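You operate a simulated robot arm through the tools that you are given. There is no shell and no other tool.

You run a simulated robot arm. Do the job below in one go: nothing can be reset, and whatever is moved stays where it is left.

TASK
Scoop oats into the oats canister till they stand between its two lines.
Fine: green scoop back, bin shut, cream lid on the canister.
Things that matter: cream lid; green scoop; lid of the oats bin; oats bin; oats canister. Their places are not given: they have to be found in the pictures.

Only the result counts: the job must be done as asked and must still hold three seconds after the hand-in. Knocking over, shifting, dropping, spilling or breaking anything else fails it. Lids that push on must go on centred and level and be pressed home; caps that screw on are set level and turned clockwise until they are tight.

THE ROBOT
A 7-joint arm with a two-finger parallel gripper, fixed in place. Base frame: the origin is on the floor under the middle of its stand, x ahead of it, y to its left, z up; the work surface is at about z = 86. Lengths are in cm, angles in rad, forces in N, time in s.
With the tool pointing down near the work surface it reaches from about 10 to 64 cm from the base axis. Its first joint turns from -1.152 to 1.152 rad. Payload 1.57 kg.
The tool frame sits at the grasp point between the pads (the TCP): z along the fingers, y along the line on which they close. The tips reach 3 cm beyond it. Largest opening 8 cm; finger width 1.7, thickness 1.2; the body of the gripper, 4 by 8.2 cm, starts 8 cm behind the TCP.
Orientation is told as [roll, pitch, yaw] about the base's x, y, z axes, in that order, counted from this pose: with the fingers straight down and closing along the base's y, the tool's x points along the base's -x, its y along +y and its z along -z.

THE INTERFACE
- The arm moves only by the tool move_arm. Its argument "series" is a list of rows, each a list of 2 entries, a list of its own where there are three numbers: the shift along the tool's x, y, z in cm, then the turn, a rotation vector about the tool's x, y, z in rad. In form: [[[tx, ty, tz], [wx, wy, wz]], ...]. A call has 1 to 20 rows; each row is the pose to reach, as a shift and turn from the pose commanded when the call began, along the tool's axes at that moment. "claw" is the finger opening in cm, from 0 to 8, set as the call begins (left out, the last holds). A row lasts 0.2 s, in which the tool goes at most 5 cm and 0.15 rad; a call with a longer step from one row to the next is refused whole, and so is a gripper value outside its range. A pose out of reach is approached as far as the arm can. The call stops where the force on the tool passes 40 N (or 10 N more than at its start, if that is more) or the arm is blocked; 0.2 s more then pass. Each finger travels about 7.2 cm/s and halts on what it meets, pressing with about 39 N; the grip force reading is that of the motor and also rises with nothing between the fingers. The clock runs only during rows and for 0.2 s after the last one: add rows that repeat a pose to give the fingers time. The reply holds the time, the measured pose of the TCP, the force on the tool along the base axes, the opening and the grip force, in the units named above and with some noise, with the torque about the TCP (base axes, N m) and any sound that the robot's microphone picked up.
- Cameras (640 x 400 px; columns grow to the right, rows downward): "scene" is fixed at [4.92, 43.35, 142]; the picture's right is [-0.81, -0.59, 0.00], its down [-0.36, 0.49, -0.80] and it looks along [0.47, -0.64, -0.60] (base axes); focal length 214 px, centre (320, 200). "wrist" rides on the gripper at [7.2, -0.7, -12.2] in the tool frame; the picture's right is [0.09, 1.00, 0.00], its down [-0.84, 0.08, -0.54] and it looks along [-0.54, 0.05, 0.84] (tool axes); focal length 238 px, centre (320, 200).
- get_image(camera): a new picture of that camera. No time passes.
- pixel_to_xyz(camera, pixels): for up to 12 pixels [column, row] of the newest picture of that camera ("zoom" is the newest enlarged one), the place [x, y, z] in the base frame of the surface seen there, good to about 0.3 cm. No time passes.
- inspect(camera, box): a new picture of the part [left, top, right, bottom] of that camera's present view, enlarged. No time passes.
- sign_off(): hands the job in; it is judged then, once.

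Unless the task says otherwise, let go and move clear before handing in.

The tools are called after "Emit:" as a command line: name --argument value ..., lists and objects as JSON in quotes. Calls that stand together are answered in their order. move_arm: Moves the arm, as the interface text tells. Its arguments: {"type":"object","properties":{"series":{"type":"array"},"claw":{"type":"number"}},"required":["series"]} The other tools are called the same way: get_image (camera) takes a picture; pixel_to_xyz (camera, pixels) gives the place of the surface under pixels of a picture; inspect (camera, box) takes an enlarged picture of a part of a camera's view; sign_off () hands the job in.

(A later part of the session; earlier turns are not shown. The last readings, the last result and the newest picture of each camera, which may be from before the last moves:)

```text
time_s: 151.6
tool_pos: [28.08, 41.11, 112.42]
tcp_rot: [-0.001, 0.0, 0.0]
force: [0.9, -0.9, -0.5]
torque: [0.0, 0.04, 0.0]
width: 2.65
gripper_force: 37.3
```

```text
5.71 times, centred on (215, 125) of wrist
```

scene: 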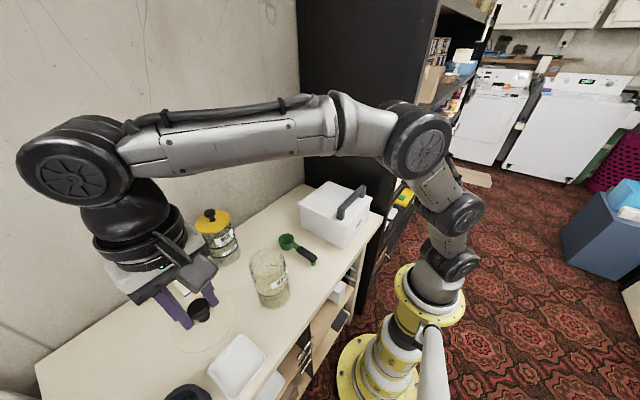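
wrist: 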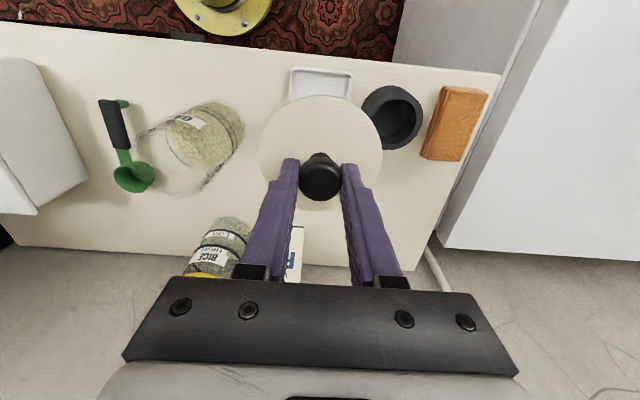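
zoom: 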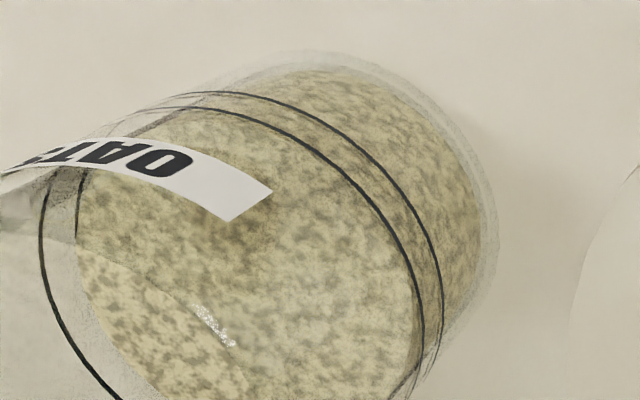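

I'll find the oats disc's edges by sampling surface heights along lines across it. That gives the inner wall on all sides, and so the centre.

Emit:
pixel_to_xyz --camera "scene" --pixels '[[270, 264], [270, 266], [270, 267], [270, 268], [270, 269], [268, 296], [268, 297], [268, 298], [268, 299], [268, 300], [268, 301], [268, 302]]'

Emit:
pixel_to_xyz --camera "scene" --pixels '[[255, 281], [256, 281], [257, 281], [258, 281], [259, 281], [260, 281], [283, 270], [284, 270], [285, 270], [286, 270], [287, 270], [282, 270]]'

Emit:
pixel_to_xyz --camera "wrist" --pixels '[[205, 165], [207, 166], [203, 163], [195, 160], [190, 155], [210, 168], [172, 140], [174, 140], [176, 140], [178, 140], [200, 166], [215, 168]]'

Emit:
pixel_to_xyz --camera "wrist" --pixels '[[225, 140], [228, 140], [231, 140], [234, 140], [225, 125], [228, 125], [222, 150], [226, 150], [230, 150], [215, 110], [218, 112], [222, 116]]'

```text
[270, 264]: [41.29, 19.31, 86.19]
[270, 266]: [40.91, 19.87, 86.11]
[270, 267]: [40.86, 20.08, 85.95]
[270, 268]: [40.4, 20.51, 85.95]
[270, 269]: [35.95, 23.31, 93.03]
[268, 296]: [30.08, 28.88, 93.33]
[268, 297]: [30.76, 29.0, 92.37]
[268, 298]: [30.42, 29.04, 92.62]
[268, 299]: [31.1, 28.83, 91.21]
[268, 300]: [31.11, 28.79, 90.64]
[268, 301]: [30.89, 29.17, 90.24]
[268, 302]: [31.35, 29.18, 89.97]
```

```text
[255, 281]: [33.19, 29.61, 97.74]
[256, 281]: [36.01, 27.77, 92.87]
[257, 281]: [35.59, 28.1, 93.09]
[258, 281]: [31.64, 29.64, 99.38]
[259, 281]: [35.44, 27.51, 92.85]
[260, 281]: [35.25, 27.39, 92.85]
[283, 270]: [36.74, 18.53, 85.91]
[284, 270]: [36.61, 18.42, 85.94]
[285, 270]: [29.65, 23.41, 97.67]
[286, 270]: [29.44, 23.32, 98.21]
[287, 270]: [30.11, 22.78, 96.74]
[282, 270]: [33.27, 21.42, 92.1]
```

```text
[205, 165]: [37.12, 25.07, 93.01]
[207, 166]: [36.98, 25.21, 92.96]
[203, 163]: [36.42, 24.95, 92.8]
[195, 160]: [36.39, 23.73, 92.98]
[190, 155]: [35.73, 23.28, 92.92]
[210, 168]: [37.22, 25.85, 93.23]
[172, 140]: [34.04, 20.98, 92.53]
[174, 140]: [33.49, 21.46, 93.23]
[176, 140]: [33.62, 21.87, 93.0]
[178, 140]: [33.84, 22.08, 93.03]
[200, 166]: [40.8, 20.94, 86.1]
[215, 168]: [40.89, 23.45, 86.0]
```

```text
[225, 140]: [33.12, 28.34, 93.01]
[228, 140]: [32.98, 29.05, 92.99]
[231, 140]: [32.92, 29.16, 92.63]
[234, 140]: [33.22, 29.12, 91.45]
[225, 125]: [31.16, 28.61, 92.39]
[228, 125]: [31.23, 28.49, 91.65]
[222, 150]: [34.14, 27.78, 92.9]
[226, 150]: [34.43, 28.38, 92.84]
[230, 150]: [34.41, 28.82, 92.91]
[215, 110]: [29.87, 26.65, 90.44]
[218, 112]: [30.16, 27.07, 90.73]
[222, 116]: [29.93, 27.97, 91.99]
```

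The samples give an inner wall radius of about 3.9 and a centre of about (33.15, 25.28). The rim data agree, with rim z≈100.7. I'll carry the lid over that centre at a safe height.

Emit:
move_arm --series '[[[-0.2, -0.8, 0], [0, 0, 0]], [[-0.8, -2.4, 0], [0, 0, 0]], [[-1.5, -4.6, 0], [0, 0, 0]], [[-2.3, -7.0, 0], [0, 0, 0]], [[-3.1, -9.4, 0], [0, 0, 0]], [[-3.9, -11.8, 0], [0, 0, 0]], [[-4.5, -13.9, 0], [0, 0, 0]], [[-4.95, -15.2, 0], [0, 0, 0]], [[-5.1, -15.8, 0], [0, 0, 0]], [[-5.1, -15.8, 0], [0, 0, 0]]]' --claw 1

Emit:
get_image --camera "wrist"

Emit:
get_image --camera "scene"

Emit:
inspect --camera "scene" --box '[215, 205, 325, 315]'

```text
time_s: 153.8
tool_pos: [33.15, 25.19, 112.55]
tcp_rot: [-0.003, 0.001, -0.002]
force: [-1.1, -0.4, -0.9]
torque: [0.01, 0.01, 0.01]
width: 2.62
gripper_force: 37.1
```

```text
taken
```

wrist: 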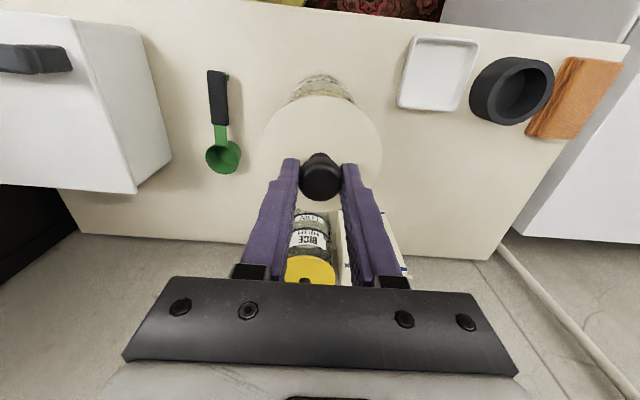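

```text
taken
```

scene: 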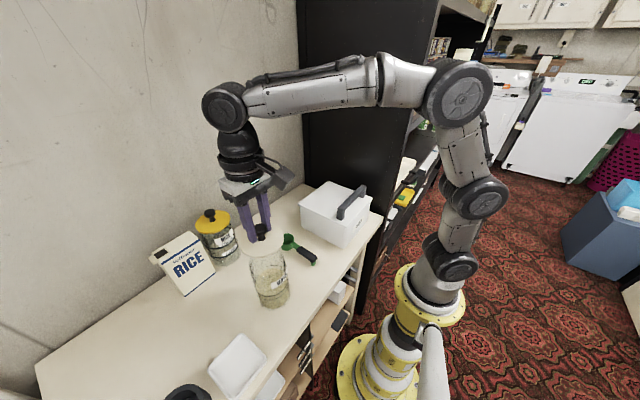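

```text
3.64 times, centred on (270, 260) of scene
```

zoom: 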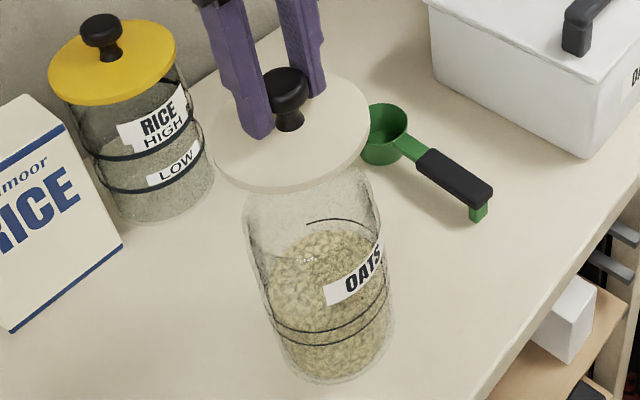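

The lid is above the canister. In the wrist view the base shows just beyond the lid at (322, 88), so I'll zoom in there to check sideways alignment.

Emit:
inspect --camera "wrist" --box '[270, 60, 370, 130]'

Emit:
pixel_to_xyz --camera "wrist" --pixels '[[305, 88], [322, 88], [340, 88], [298, 95], [345, 95], [322, 80], [262, 150], [382, 150], [320, 98], [300, 100], [340, 100], [322, 92]]'

```text
5.71 times, centred on (320, 95) of wrist
```

zoom: 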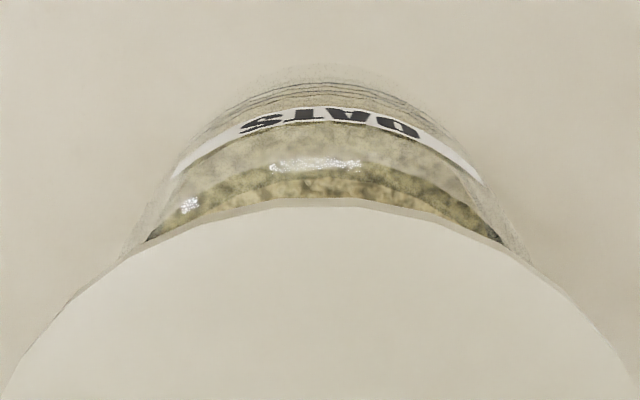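

```text
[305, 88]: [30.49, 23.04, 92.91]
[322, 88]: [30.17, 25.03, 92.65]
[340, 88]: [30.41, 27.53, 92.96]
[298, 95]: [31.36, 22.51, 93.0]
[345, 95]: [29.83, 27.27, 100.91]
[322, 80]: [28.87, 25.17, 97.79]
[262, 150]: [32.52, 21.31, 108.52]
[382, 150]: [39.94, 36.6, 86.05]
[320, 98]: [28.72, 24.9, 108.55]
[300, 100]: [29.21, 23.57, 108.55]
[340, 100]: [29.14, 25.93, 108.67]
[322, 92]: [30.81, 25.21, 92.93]
```

Canister and lid outlines are concentric here within about 0.1 cm, with centre about (33.1, 25.25). I'll lower the lid to just above the rim.

Emit:
move_arm --series '[[[0, 0, 1.5], [0, 0, 0]], [[0, 0, 3.0], [0, 0, 0]], [[0, 0, 4.5], [0, 0, 0]], [[0, 0, 5.7], [0, 0, 0]], [[0, 0, 5.7], [0, 0, 0]]]' --claw 1

Emit:
inspect --camera "scene" --box '[230, 225, 310, 305]'

Emit:
inspect --camera "wrist" --box '[240, 60, 400, 220]'

```text
time_s: 155.0
tool_pos: [33.06, 25.19, 106.74]
tcp_rot: [-0.001, 0.001, -0.002]
force: [0.1, -0.1, -0.7]
torque: [-0.05, 0.0, 0.01]
width: 2.64
gripper_force: 37.3
```

```text
5.00 times, centred on (270, 265) of scene
```

zoom: 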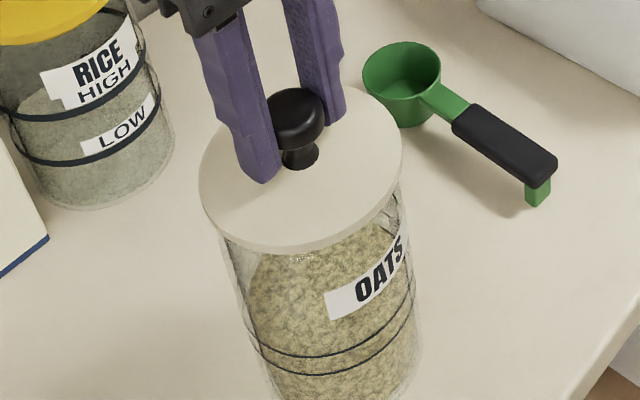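

```text
2.50 times, centred on (320, 140) of wrist
```

zoom: 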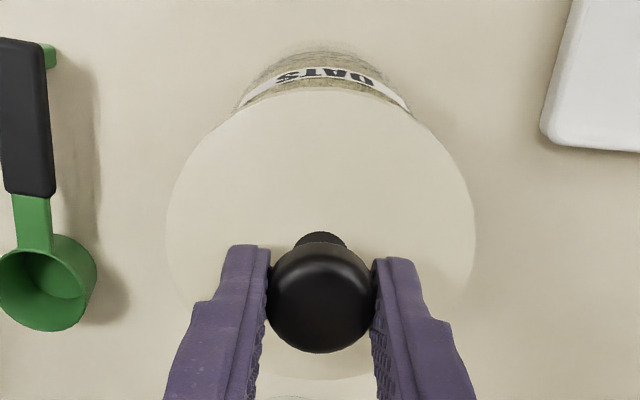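

The lid is just above the rim. Combining the oats, glass and base estimates puts the canister centre at (33.2, 25.3), so I'll nudge 0.1 cm and descend slowly, watching force and torque at contact.

Emit:
move_arm --series '[[[-0.1, 0.08, 0], [0, 0, 0]], [[-0.1, 0.08, 0.3], [0, 0, 0]], [[-0.1, 0.08, 0.6], [0, 0, 0]], [[-0.1, 0.08, 0.8], [0, 0, 0]], [[-0.1, 0.08, 0.8], [0, 0, 0]]]' --claw 1

Emit:
inspect --camera "scene" --box '[240, 235, 300, 295]'

```text
time_s: 156.2
tool_pos: [33.16, 25.4, 105.92]
tcp_rot: [0.0, -0.001, -0.002]
force: [0.3, 0.3, -0.1]
torque: [0.02, -0.02, -0.01]
width: 2.65
gripper_force: 37.9
```

```text
6.67 times, centred on (270, 265) of scene
```

zoom: 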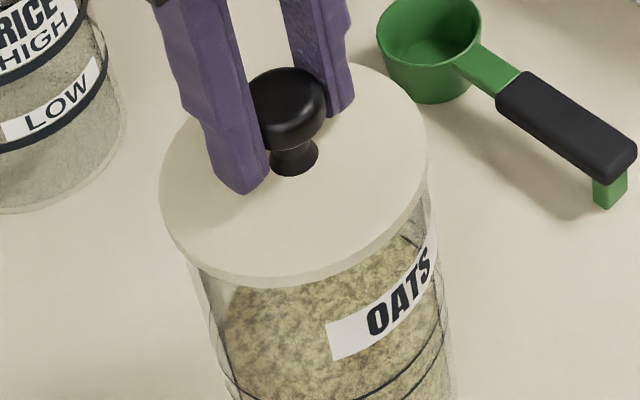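

The lid top is at z≈102.1, still with no contact force, and the outlines agree sideways. I'll keep descending in small steps until I feel contact.

Emit:
move_arm --series '[[[0, 0, 0.1], [0, 0, 0]], [[0, 0, 0.2], [0, 0, 0]], [[0, 0, 0.3], [0, 0, 0]]]' --claw 1

```text
time_s: 157.0
tool_pos: [33.15, 25.28, 105.62]
tcp_rot: [-0.002, 0.0, -0.002]
force: [-0.3, 0.4, -0.6]
torque: [0.02, 0.0, -0.01]
width: 2.66
gripper_force: 37.3
```

No contact yet at TCP z 105.62. I'll continue in small steps.

Emit:
move_arm --series '[[[0, 0, 0.1], [0, 0, 0]], [[0, 0, 0.2], [0, 0, 0]], [[0, 0, 0.3], [0, 0, 0]]]' --claw 1

Emit:
inspect --camera "scene" --box '[240, 235, 300, 295]'

```text
time_s: 157.8
tool_pos: [33.38, 25.31, 105.63]
tcp_rot: [0.002, -0.004, -0.004]
force: [-2.9, -2.1, 14.7]
torque: [-0.13, 0.6, 0.03]
width: 2.66
gripper_force: 37.2
```

```text
6.67 times, centred on (270, 265) of scene
```

zoom: 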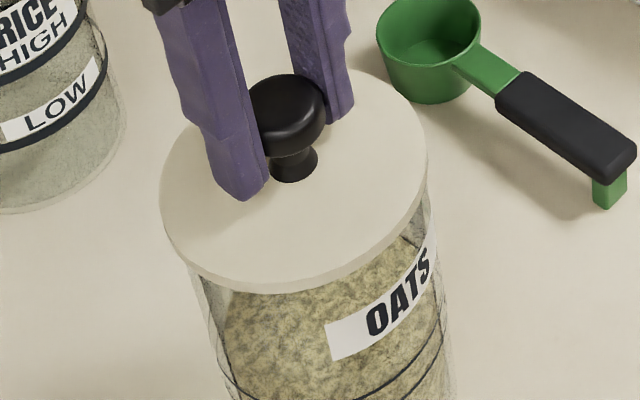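

Contact came at -x: the torque puts it about 3.3 cm to the -x side of the tool axis with 15 N. So the lid sits too far toward -x. I'll lift a little, shift 0.25 cm toward +x and try again.

Emit:
move_arm --series '[[[0, 0, -0.3], [0, 0, 0]], [[0, 0, -0.6], [0, 0, 0]], [[-0.25, 0, -0.6], [0, 0, 0]], [[-0.25, 0, -0.6], [0, 0, 0]]]' --claw 1

Emit:
move_arm --series '[[[0, 0, 0.1], [0, 0, 0]], [[0, 0, 0.2], [0, 0, 0]], [[0, 0, 0.3], [0, 0, 0]], [[0, 0, 0.4], [0, 0, 0]], [[0, 0, 0.5], [0, 0, 0]]]' --claw 1

Emit:
inspect --camera "scene" --box '[240, 235, 300, 295]'

```text
time_s: 158.8
tool_pos: [33.59, 25.41, 105.92]
tcp_rot: [-0.004, 0.0, 0.0]
force: [-0.1, 0.1, -0.4]
torque: [-0.02, -0.01, -0.01]
width: 2.63
gripper_force: 37.5
```

```text
time_s: 160.0
tool_pos: [33.65, 25.48, 105.58]
tcp_rot: [-0.001, -0.001, -0.001]
force: [-3.2, -2.0, 8.4]
torque: [-0.09, 0.24, 0.01]
width: 2.69
gripper_force: 37.5
```

```text
6.67 times, centred on (270, 265) of scene
```

zoom: 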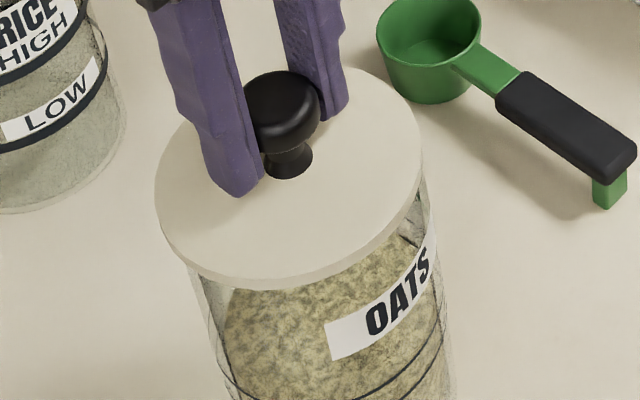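

The second contact (8 N) is closer to balanced. I'll zoom in on the seam between lid and rim to see whether the plug has started to enter.

Emit:
inspect --camera "scene" --box '[245, 255, 295, 290]'

Emit:
inspect --camera "wrist" --box '[270, 60, 370, 130]'

Emit:
get_image --camera "wrist"

```text
11.43 times, centred on (270, 272) of scene
```

zoom: 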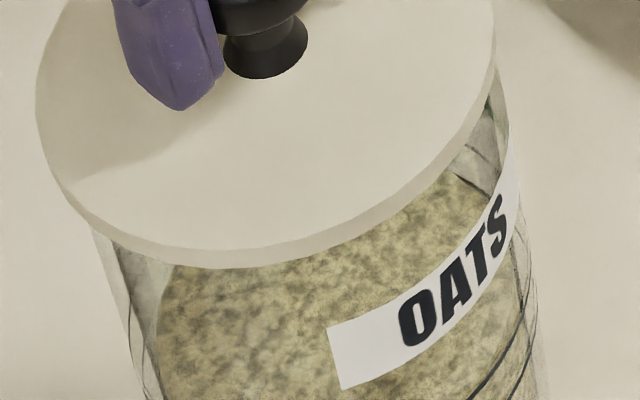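

```text
5.71 times, centred on (320, 95) of wrist
```

zoom: 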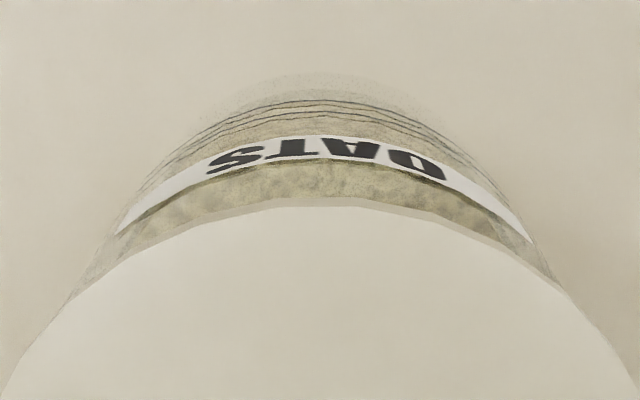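

```text
taken
```

wrist: 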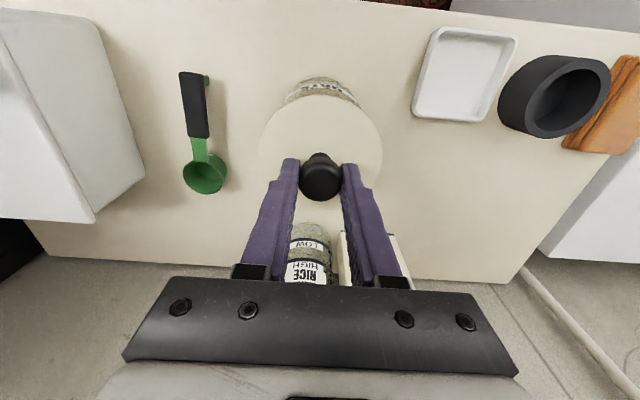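

The lid now sits within about 0.2 cm of centre and the load is spread around the rim rather than one-sided. I'll press gently from here and watch whether it sinks and how the torque behaves.

Emit:
move_arm --series '[[[0, 0, 0.1], [0, 0, 0]], [[0, 0, 0.2], [0, 0, 0]], [[0, 0, 0.2], [0, 0, 0]]]' --claw 1

```text
time_s: 160.8
tool_pos: [33.5, 25.36, 105.5]
tcp_rot: [0.004, -0.004, -0.002]
force: [-6.8, -6.8, 29.1]
torque: [-0.19, 0.71, 0.04]
width: 2.66
gripper_force: 37.2
```

At 29 N it didn't sink, and the side force shows it isn't quite centred. Rather than force it, I'll lift off and put the wrist camera straight above the open mouth to measure the true centre.

Emit:
move_arm --series '[[[0, 0, -0.6], [0, 0, 0]], [[0, 0, -2.0], [0, 0, 0]], [[0, 0, -4.5], [0, 0, 0]], [[0, 0, -7.0], [0, 0, 0]], [[-2.0, 0.2, -7.0], [0, 0, 0]], [[-4.5, 0.4, -7.0], [0, 0, 0]], [[-7.0, 0.6, -7.0], [0, 0, 0]], [[-7.0, 0.6, -7.0], [0, 0, 0]]]' --claw 1

Emit:
get_image --camera "wrist"

Emit:
inspect --camera "wrist" --box '[260, 0, 380, 110]'

```text
time_s: 162.6
tool_pos: [40.59, 25.9, 112.2]
tcp_rot: [-0.001, 0.0, -0.002]
force: [-0.3, -0.4, -0.7]
torque: [0.0, 0.02, -0.03]
width: 2.66
gripper_force: 36.9
```

```text
taken
```

wrist: 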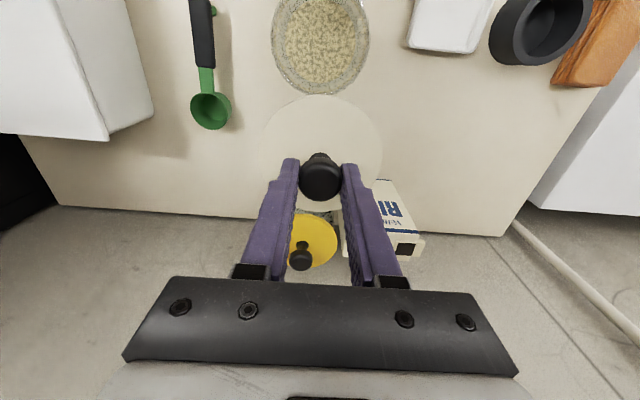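

```text
3.64 times, centred on (320, 55) of wrist
```

zoom: 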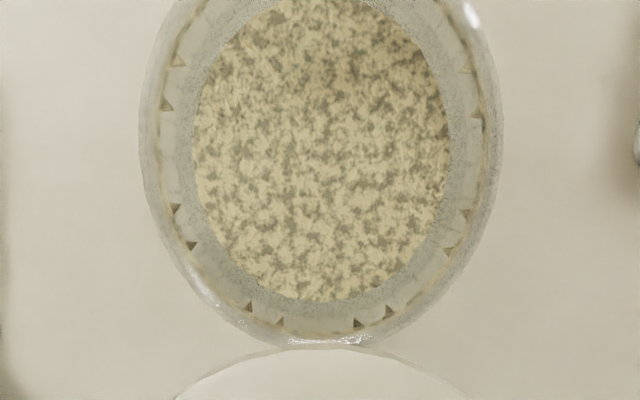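

From straight above, the open mouth and oats disc are clearly visible. I'll sample the oats disc's edge and the rim all around to fix the centre.

Emit:
pixel_to_xyz --camera "zoom" --pixels '[[197, 150], [206, 200], [230, 247], [272, 283], [322, 296], [373, 283], [413, 247], [438, 200], [446, 150], [442, 100], [428, 60], [212, 60]]'

Emit:
pixel_to_xyz --camera "zoom" --pixels '[[200, 120], [202, 90], [225, 35], [245, 15], [400, 20], [420, 40], [250, 268], [345, 293], [395, 268], [428, 225], [217, 225], [445, 125]]'

Emit:
pixel_to_xyz --camera "zoom" --pixels '[[145, 150], [155, 215], [185, 275], [230, 320], [280, 340], [330, 345], [390, 335], [440, 300], [475, 250], [495, 190], [500, 130], [143, 100]]'

```text
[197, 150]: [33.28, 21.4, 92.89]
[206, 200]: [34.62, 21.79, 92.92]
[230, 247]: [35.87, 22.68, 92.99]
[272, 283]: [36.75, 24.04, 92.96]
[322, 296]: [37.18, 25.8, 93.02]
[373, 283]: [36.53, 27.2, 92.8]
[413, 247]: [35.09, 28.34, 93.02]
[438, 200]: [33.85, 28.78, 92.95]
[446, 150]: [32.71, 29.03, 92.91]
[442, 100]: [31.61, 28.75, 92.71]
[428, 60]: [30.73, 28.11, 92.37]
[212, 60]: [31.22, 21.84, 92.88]
```

```text
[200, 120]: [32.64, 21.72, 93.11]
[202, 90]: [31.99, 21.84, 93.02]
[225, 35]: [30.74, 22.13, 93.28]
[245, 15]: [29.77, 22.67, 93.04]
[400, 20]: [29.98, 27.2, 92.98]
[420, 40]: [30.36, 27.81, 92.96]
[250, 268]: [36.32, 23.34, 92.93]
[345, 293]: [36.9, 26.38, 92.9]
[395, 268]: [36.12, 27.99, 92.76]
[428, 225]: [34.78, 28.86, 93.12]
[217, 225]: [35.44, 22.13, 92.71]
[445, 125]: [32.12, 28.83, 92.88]
```

```text
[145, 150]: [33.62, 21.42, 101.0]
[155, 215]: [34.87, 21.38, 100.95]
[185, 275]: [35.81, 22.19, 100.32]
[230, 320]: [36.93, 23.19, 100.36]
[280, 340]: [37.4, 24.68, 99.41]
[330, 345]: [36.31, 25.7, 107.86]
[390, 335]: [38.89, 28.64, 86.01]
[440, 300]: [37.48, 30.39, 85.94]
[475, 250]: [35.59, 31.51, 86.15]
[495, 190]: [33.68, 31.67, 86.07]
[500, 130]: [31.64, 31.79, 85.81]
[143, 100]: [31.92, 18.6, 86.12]
```

The 24 edge samples fit a centre at (33.19, 25.25) with rim z≈101.0. Now I'll do the same for the held lid's edge.

Emit:
inspect --camera "wrist" --box '[250, 85, 390, 215]'

```text
3.08 times, centred on (320, 150) of wrist
```

zoom: 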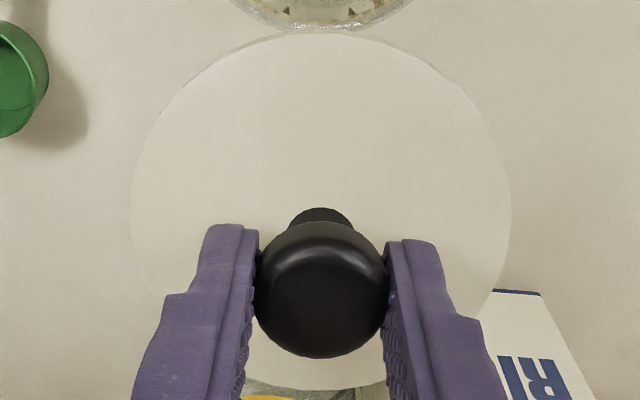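

Emit:
pixel_to_xyz --camera "zoom" --pixels '[[134, 195], [142, 145], [163, 107], [192, 78], [232, 54], [275, 41], [320, 37], [370, 42], [420, 62], [460, 93], [490, 132], [507, 185]]'

Emit:
pixel_to_xyz --camera "zoom" --pixels '[[505, 225], [495, 260], [138, 240], [155, 280], [270, 383], [300, 388], [330, 389], [360, 386], [320, 215], [295, 225], [345, 225], [320, 235]]'

```text
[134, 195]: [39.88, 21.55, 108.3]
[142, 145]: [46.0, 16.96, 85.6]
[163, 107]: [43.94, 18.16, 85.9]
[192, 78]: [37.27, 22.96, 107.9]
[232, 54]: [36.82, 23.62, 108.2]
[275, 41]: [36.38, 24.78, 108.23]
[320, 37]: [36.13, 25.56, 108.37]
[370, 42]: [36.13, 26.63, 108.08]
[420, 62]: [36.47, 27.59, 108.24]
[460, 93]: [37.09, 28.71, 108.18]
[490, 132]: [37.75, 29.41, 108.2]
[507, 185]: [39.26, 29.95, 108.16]
```

```text
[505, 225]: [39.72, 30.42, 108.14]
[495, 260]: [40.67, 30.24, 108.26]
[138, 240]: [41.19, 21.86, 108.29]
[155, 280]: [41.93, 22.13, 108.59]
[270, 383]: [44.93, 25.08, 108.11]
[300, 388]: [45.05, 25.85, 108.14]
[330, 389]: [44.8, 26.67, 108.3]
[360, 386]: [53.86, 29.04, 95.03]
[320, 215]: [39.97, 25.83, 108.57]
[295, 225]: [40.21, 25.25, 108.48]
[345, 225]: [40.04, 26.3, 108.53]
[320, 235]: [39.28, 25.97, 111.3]
```

The lid's centre coincides with the commanded tool axis (about (40.55, 25.99) here) and it is level. So the target is TCP (33.17, 25.25): my earlier attempts were 0.2–0.4 cm too far out. I'll move there and lower to just above the rim.

Emit:
move_arm --series '[[[2.0, -0.2, 0], [0, 0, 0]], [[4.5, -0.45, 0], [0, 0, 0]], [[6.5, -0.65, 0], [0, 0, 0]], [[7.36, -0.74, 0], [0, 0, 0]], [[7.36, -0.74, 2.5], [0, 0, 0]], [[7.36, -0.74, 5.0], [0, 0, 0]], [[7.36, -0.74, 6.1], [0, 0, 0]], [[7.36, -0.74, 6.1], [0, 0, 0]]]' --claw 1

Emit:
inspect --camera "scene" --box '[240, 235, 300, 295]'

```text
time_s: 164.4
tool_pos: [33.06, 25.31, 106.17]
tcp_rot: [-0.001, -0.001, -0.002]
force: [0.8, 0.2, 0.9]
torque: [0.01, -0.01, 0.02]
width: 2.62
gripper_force: 37.1
```

```text
6.67 times, centred on (270, 265) of scene
```

zoom: 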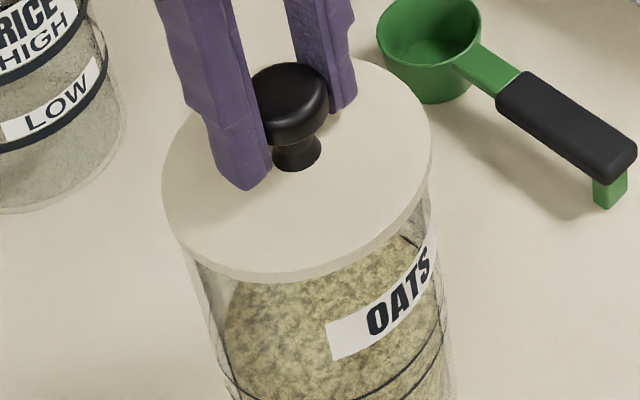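

The lid is over the corrected centre with no contact yet at z 106.17. I'll descend slowly.

Emit:
move_arm --series '[[[0, 0, 0.1], [0, 0, 0]], [[0, 0, 0.2], [0, 0, 0]], [[0, 0, 0.3], [0, 0, 0]], [[0, 0, 0.4], [0, 0, 0]], [[0, 0, 0.5], [0, 0, 0]], [[0, 0, 0.6], [0, 0, 0]], [[0, 0, 0.7], [0, 0, 0]]]' --claw 1

```text
time_s: 166.0
tool_pos: [33.22, 25.18, 105.63]
tcp_rot: [0.0, -0.003, 0.0]
force: [-0.2, -1.5, 5.2]
torque: [-0.06, -0.21, -0.01]
width: 2.64
gripper_force: 37.9
```

Light contact (5 N) now comes on the +x side, while the first attempt at x=33.28 touched on -x. So the true centre lies between, near x≈33.22. I'll lift slightly, shift +0.05 and press gradually.

Emit:
move_arm --series '[[[0, 0, -0.3], [0, 0, 0]], [[-0.05, 0.02, -0.3], [0, 0, 0]], [[-0.05, 0.02, 0], [0, 0, 0]], [[-0.05, 0.02, 0.1], [0, 0, 0]], [[-0.05, 0.02, 0.2], [0, 0, 0]], [[-0.05, 0.02, 0.2], [0, 0, 0]]]' --claw 1

```text
time_s: 167.4
tool_pos: [33.27, 25.23, 105.5]
tcp_rot: [0.002, -0.004, 0.0]
force: [-5.6, -3.8, 28.1]
torque: [-0.15, 0.44, 0.02]
width: 2.65
gripper_force: 36.8
```

The load is now nearly central (within about 0.7 cm) at 28 N. I'll press further to see whether it snaps home.

Emit:
move_arm --series '[[[0, 0, 0.05], [0, 0, 0]], [[0, 0, 0.1], [0, 0, 0]], [[0, 0, 0.15], [0, 0, 0]], [[0, 0, 0.2], [0, 0, 0]], [[0, 0, 0.3], [0, 0, 0]]]' --claw 1

Emit:
inspect --camera "scene" --box '[240, 235, 300, 295]'

```text
time_s: 168.6
tool_pos: [33.34, 25.37, 105.34]
tcp_rot: [0.006, -0.009, -0.002]
force: [-4.0, -6.6, 37.0]
torque: [-0.15, 0.0, -0.01]
width: 2.64
gripper_force: 37.8
```

```text
6.67 times, centred on (270, 265) of scene
```

zoom: 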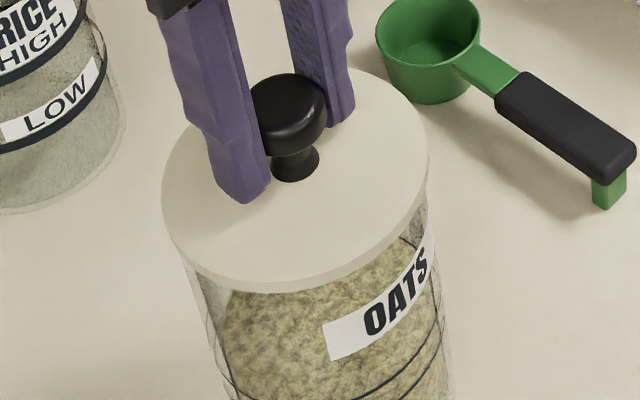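

At 37 N the lid started moving down (z 105.34) with zero torque, so it's going in straight. I'll continue pressing.

Emit:
move_arm --series '[[[0, 0, 0.05], [0, 0, 0]], [[0, 0, 0.1], [0, 0, 0]], [[0, 0, 0.2], [0, 0, 0]], [[0, 0, 0.3], [0, 0, 0]], [[0, 0, 0.4], [0, 0, 0]]]' --claw 1

Emit:
inspect --camera "scene" --box '[240, 235, 300, 295]'

```text
time_s: 169.8
tool_pos: [33.31, 25.37, 104.98]
tcp_rot: [0.005, -0.009, -0.003]
force: [-2.3, -6.8, 38.4]
torque: [-0.15, 0.03, 0.01]
width: 2.63
gripper_force: 37.0
```

```text
6.67 times, centred on (270, 265) of scene
```

zoom: 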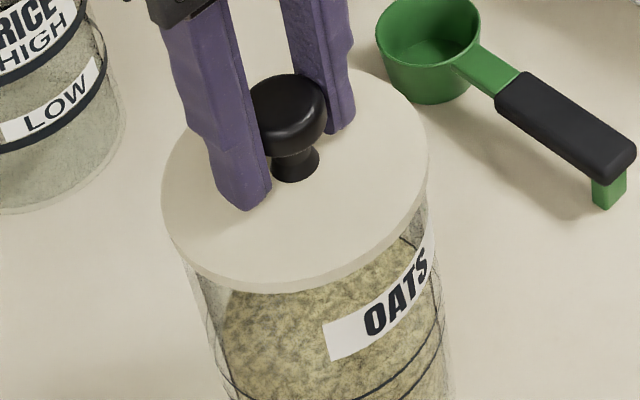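

The fingers are now sliding down the knob while the lid stays put, so the lid has stopped moving. I'll measure the lid plate's height and level to see whether it is already seated on the rim (rim z≈101.0, plate about 0.8 cm thick).

Emit:
get_image --camera "wrist"

Emit:
get_image --camera "scene"

Emit:
pixel_to_xyz --camera "wrist" --pixels '[[320, 102], [290, 108], [350, 108], [270, 125], [368, 125], [265, 150], [375, 150], [300, 130], [340, 130], [268, 175], [372, 175], [320, 140]]'

Emit:
pixel_to_xyz --camera "scene" --pixels '[[255, 270], [262, 273], [270, 273], [278, 268], [283, 260], [284, 252], [248, 262], [248, 255], [252, 265], [268, 268], [276, 262], [280, 250]]'

Emit:
inspect --camera "scene" --box '[245, 255, 295, 290]'

```text
taken
```

wrist: 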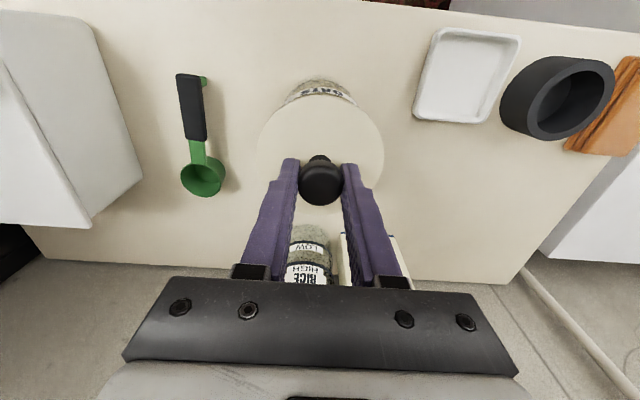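

```text
taken
```

scene: 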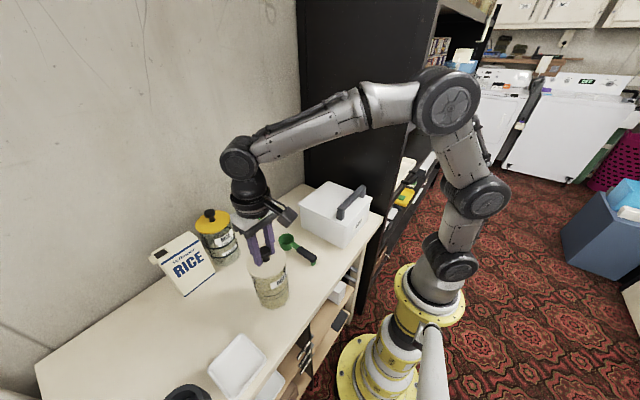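

```text
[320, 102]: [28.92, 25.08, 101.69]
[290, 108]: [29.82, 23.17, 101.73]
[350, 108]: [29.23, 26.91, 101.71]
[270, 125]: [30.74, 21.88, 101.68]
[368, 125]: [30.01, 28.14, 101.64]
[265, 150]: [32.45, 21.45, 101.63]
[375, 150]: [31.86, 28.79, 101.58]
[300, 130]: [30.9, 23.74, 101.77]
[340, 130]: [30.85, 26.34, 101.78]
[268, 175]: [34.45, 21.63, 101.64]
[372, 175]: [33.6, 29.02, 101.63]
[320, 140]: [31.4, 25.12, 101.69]
```

```text
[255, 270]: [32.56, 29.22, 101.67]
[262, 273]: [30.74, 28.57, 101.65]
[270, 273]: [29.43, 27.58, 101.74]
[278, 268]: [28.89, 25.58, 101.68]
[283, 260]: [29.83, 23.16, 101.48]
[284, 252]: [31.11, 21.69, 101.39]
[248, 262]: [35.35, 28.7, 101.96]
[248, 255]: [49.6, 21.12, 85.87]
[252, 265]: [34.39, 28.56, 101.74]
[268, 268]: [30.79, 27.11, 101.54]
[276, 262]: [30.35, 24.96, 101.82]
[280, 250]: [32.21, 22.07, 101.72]
```

```text
11.43 times, centred on (270, 272) of scene
```

zoom: 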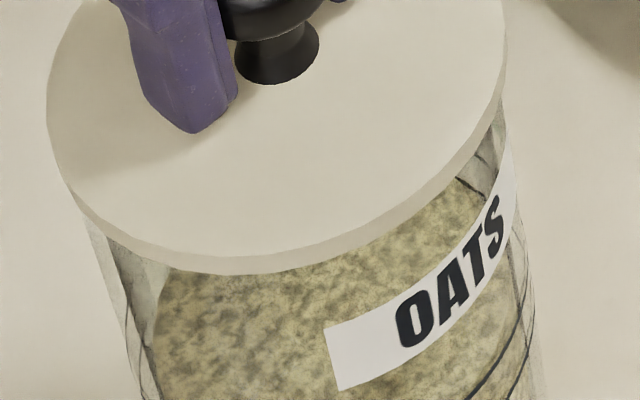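

The plate is flat at z 101.67±0.05 with its underside at about 100.9, on the rim, and the lid and glass outlines coincide within 0.05 cm. I'll relax the push, release the knob and rise to check that it stays.

Emit:
move_arm --series '[[[0, 0, -0.1], [0, 0, 0]], [[0, 0, -0.2], [0, 0, 0]], [[0, 0, -0.35], [0, 0, 0]]]' --claw 1

Emit:
move_arm --series '[[[0, 0, 0], [0, 0, 0]], [[0, 0, 0], [0, 0, 0]], [[0, 0, 0], [0, 0, 0]]]' --claw 5

```text
time_s: 170.6
tool_pos: [33.22, 25.33, 104.9]
tcp_rot: [0.001, -0.002, -0.001]
force: [3.1, -0.5, 21.0]
torque: [0.02, -0.84, -0.01]
width: 2.63
gripper_force: 37.4
```

```text
time_s: 171.4
tool_pos: [33.05, 25.13, 104.85]
tcp_rot: [-0.002, 0.001, -0.001]
force: [-1.9, -4.3, 14.1]
torque: [0.01, 0.04, 0.02]
width: 4.32
gripper_force: 0.0
```

The fingertips are resting on the plate (14 N). I'll rise straight up.

Emit:
move_arm --series '[[[0, 0, -0.5], [0, 0, 0]], [[0, 0, -1.5], [0, 0, 0]], [[0, 0, -3.5], [0, 0, 0]], [[0, 0, -6.0], [0, 0, 0]], [[0, 0, -6.0], [0, 0, 0]]]' --claw 5

Emit:
get_image --camera "wrist"

Emit:
get_image --camera "scene"

Emit:
inspect --camera "scene" --box '[235, 235, 305, 315]'

```text
time_s: 172.6
tool_pos: [33.27, 25.14, 110.79]
tcp_rot: [-0.002, 0.0, -0.001]
force: [0.1, -0.3, 0.6]
torque: [0.03, -0.04, -0.01]
width: 5.0
gripper_force: 0.1
```

```text
taken
```

wrist: 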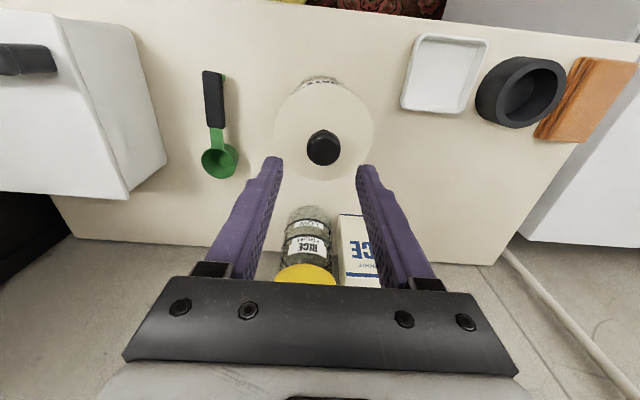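

```text
taken
```

scene: 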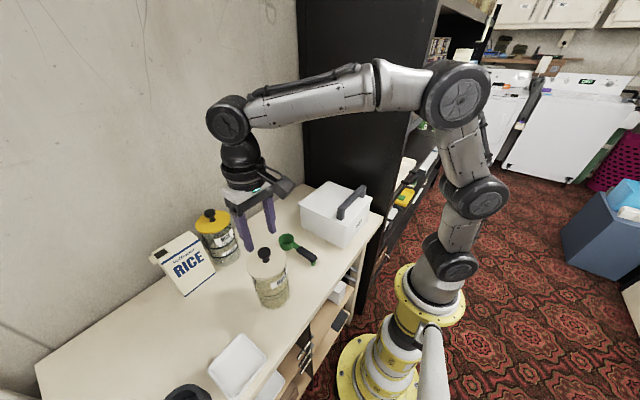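

```text
5.00 times, centred on (270, 275) of scene
```

zoom: 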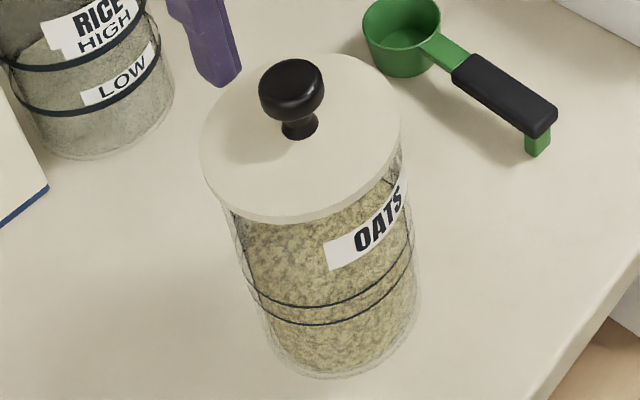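

The lid stays on the canister. I'll measure its centre, height and level now that it's free.

Emit:
inspect --camera "wrist" --box '[260, 65, 390, 190]'

Emit:
pixel_to_xyz --camera "wrist" --pixels '[[276, 135], [280, 112], [298, 92], [323, 83], [349, 92], [367, 112], [371, 135], [365, 157], [346, 174], [300, 174], [282, 157], [323, 110]]'

Emit:
pixel_to_xyz --camera "scene" --pixels '[[247, 262], [250, 267], [256, 273], [264, 277], [272, 275], [280, 268], [285, 258], [285, 250], [247, 257], [268, 270], [276, 250], [266, 263]]'

```text
3.20 times, centred on (325, 128) of wrist
```

zoom: 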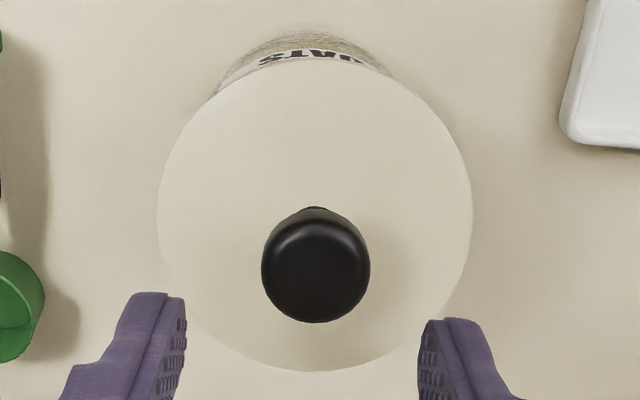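

```text
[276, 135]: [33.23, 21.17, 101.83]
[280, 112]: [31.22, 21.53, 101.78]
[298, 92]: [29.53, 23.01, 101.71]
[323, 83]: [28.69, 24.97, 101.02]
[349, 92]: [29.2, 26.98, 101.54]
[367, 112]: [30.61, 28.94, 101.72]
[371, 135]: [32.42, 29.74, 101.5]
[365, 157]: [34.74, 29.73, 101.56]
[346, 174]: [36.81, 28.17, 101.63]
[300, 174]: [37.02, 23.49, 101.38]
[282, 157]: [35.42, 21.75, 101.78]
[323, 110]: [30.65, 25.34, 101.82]
```

```text
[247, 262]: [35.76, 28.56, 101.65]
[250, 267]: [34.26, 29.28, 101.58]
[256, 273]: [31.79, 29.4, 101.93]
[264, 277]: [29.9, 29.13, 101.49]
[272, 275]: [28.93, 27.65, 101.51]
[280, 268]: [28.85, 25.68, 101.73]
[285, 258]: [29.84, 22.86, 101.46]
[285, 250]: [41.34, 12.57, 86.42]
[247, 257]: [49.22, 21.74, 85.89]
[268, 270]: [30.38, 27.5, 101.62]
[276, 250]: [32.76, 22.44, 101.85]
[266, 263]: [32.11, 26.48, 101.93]
```

The plate is at z≈101.67 all round, and its fitted centre is (33.2, 25.5). I'll check concentricity with the glass directly at high zoom from both cameras.

Emit:
inspect --camera "scene" --box '[243, 245, 293, 280]'

Emit:
inspect --camera "scene" --box '[243, 265, 293, 305]'

Emit:
inspect --camera "wrist" --box '[270, 65, 380, 125]'

```text
11.43 times, centred on (268, 262) of scene
```

zoom: 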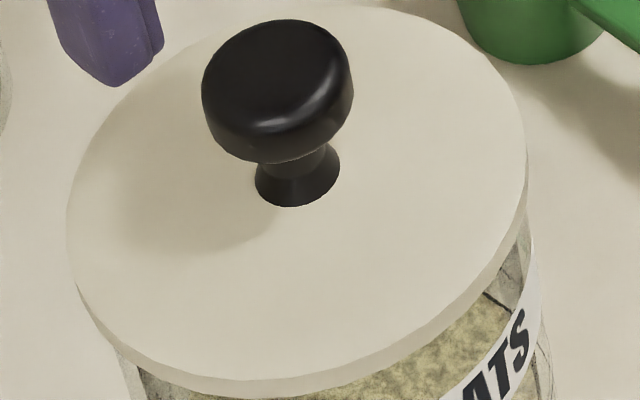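

```text
10.00 times, centred on (268, 285) of scene
```

zoom: 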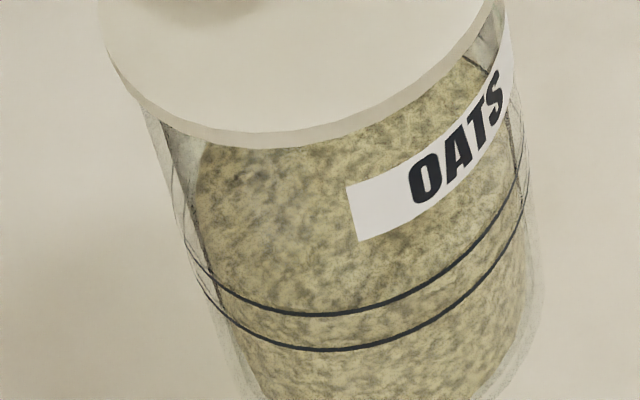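

```text
5.82 times, centred on (325, 95) of wrist
```

zoom: 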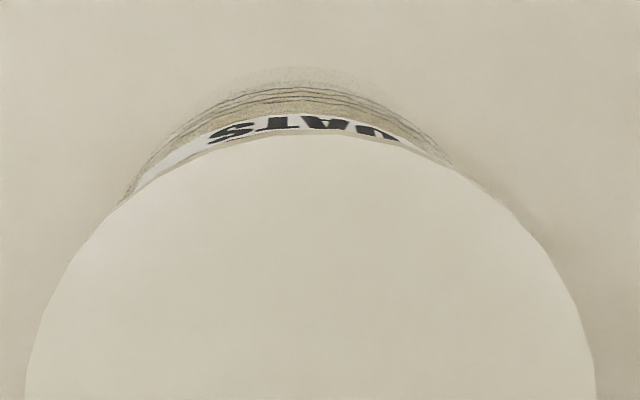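

The lid rests level, but the wrist view hints it sits about 0.3 cm off toward +y. The label is opaque on the outer glass, so I'll sample label points from both cameras to fix the canister axis again.

Emit:
inspect --camera "scene" --box '[262, 265, 297, 300]'

Emit:
pixel_to_xyz --camera "wrist" --pixels '[[297, 88], [300, 87], [304, 85], [308, 84], [312, 83], [318, 82], [325, 81], [330, 82], [335, 83], [339, 84], [343, 86], [347, 88]]'

Emit:
pixel_to_xyz --camera "scene" --pixels '[[272, 305], [276, 305], [268, 305], [280, 303], [264, 304], [285, 298], [287, 292], [262, 301], [260, 297], [288, 286], [258, 292], [284, 301]]'

```text
11.43 times, centred on (280, 282) of scene
```

zoom: 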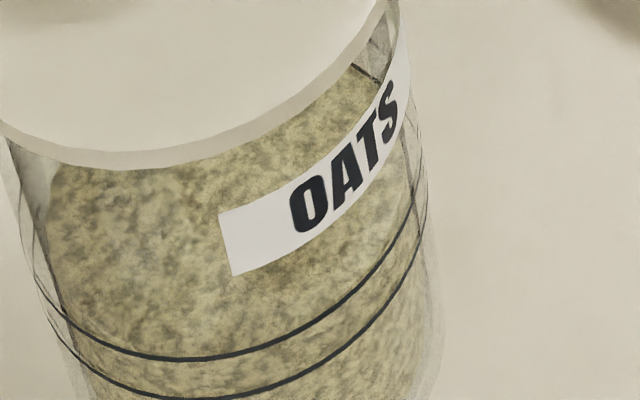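

```text
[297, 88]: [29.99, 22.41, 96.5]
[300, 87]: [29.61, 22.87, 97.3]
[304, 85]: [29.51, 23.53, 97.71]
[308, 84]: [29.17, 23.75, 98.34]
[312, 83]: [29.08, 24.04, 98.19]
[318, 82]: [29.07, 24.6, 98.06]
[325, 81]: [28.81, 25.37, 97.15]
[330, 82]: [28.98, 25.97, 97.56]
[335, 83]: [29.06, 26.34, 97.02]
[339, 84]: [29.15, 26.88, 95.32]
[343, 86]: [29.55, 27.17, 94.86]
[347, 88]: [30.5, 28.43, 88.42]
```

```text
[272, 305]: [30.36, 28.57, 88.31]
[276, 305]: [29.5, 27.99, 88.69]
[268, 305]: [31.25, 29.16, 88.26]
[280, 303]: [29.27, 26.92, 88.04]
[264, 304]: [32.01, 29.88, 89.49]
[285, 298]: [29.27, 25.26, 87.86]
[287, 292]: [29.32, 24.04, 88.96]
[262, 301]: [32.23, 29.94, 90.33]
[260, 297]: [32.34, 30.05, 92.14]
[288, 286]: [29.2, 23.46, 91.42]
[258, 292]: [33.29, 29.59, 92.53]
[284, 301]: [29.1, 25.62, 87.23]
```

The label arc puts the canister axis at about (33.15, 25.33), and the lid is at (33.2, 25.5), so it's 0.17 cm off in y. I'll re-grip the knob at y≈25.33 to pull it true, keeping the tips clear of the plate.

Emit:
move_arm --series '[[[0.02, 0.06, 2.0], [0, 0, 0]], [[0.03, 0.06, 4.0], [0, 0, 0]], [[0.03, 0.06, 5.4], [0, 0, 0]], [[0.03, 0.06, 5.4], [0, 0, 0]]]' --claw 5

Emit:
move_arm --series '[[[0, 0, 0], [0, 0, 0]], [[0, 0, 0], [0, 0, 0]], [[0, 0, 0], [0, 0, 0]], [[0, 0, 0], [0, 0, 0]]]' --claw 1

```text
time_s: 173.6
tool_pos: [33.12, 25.24, 105.33]
tcp_rot: [-0.002, 0.002, -0.002]
force: [0.3, -0.6, -0.1]
torque: [0.01, 0.01, -0.02]
width: 4.98
gripper_force: 0.1
```

```text
time_s: 174.6
tool_pos: [33.08, 25.24, 105.37]
tcp_rot: [-0.003, 0.0, -0.002]
force: [0.6, -0.2, 0.0]
torque: [0.03, -0.04, -0.02]
width: 2.66
gripper_force: 37.2
```

The knob is gripped again with no side load. I'll check concentricity now, sampling the lid edge and label arc in one view.

Emit:
get_image --camera "wrist"

Emit:
inspect --camera "wrist" --box '[255, 70, 385, 215]'

Emit:
pixel_to_xyz --camera "wrist" --pixels '[[262, 150], [266, 130], [278, 114], [295, 102], [320, 97], [345, 102], [362, 114], [374, 130], [379, 150], [378, 165], [263, 165], [310, 207]]'

Emit:
pixel_to_xyz --camera "wrist" --pixels '[[288, 102], [292, 99], [297, 96], [302, 94], [307, 92], [313, 91], [320, 90], [327, 90], [333, 91], [338, 92], [343, 94], [348, 96]]'

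```text
taken
```

wrist: 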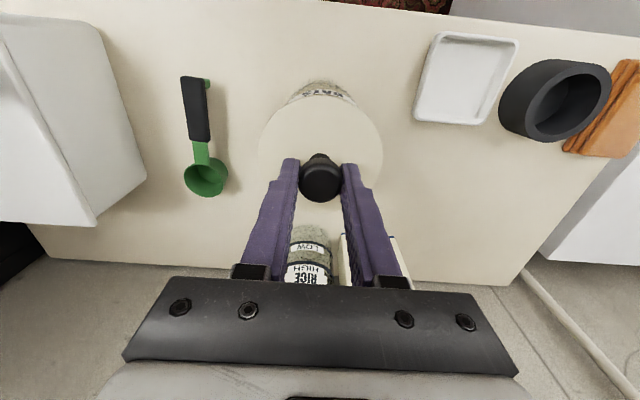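

```text
2.76 times, centred on (320, 142) of wrist
```

zoom: 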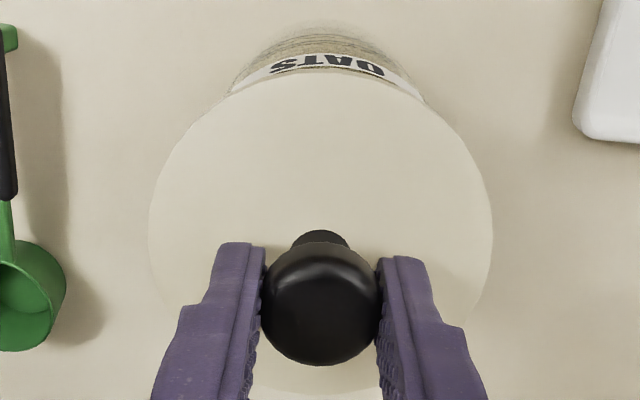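

```text
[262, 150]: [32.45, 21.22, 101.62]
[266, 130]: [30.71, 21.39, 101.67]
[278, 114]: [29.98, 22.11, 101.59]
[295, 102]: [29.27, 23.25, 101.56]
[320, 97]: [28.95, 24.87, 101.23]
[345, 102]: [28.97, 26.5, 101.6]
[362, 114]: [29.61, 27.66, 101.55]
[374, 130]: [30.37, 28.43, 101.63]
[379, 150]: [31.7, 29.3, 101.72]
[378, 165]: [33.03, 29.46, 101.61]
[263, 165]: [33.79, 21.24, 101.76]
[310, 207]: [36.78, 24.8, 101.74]
```

```text
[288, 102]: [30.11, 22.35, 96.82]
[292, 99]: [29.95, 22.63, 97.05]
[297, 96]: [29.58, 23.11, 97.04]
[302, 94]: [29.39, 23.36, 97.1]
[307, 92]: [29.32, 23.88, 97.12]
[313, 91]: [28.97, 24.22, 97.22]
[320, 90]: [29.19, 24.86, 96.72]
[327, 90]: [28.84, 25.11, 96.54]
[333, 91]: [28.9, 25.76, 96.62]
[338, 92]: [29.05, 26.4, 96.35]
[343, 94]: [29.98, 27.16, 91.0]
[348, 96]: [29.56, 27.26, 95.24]
```

Lid and canister are now concentric within 0.1 cm ((33.1, 25.25) against (33.17, 25.25)) and unloaded. I'll open the fingers with the tips clear of the plate, rise, and then press the knob straight down from above.

Emit:
move_arm --series '[[[0, 0, 0], [0, 0, 0]], [[0, 0, 0], [0, 0, 0]], [[0, 0, 0], [0, 0, 0]], [[0, 0, -2], [0, 0, 0]], [[0, 0, -5], [0, 0, 0]], [[0, 0, -5], [0, 0, 0]]]' --claw 5

Emit:
move_arm --series '[[[0, 0, 0], [0, 0, 0]], [[0, 0, 0], [0, 0, 0]], [[0, 0, 0], [0, 0, 0]], [[0, 0, 0], [0, 0, 0]]]' --claw 0

Emit:
get_image --camera "wrist"

Emit:
pixel_to_xyz --camera "wrist" --pixels '[[323, 148], [313, 148], [333, 148], [323, 138], [323, 160], [290, 130], [355, 130], [323, 100]]'

```text
time_s: 176.0
tool_pos: [33.2, 25.31, 110.46]
tcp_rot: [-0.003, 0.0, -0.002]
force: [-0.4, 0.3, -0.2]
torque: [-0.01, -0.01, -0.03]
width: 5.01
gripper_force: 0.1
```

```text
time_s: 177.0
tool_pos: [33.21, 25.36, 110.4]
tcp_rot: [-0.001, 0.0, -0.002]
force: [-1.4, -0.6, 0.5]
torque: [0.04, 0.02, -0.02]
width: 0.0
gripper_force: 21.0
```

```text
taken
```

wrist: 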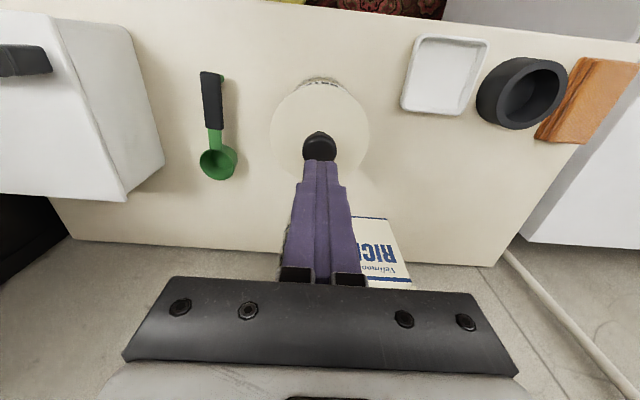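

```text
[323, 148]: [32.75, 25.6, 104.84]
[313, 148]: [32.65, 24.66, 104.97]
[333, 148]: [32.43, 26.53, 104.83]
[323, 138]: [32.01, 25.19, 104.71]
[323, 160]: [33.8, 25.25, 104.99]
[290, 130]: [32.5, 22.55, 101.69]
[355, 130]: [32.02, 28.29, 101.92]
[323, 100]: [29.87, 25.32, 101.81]
```

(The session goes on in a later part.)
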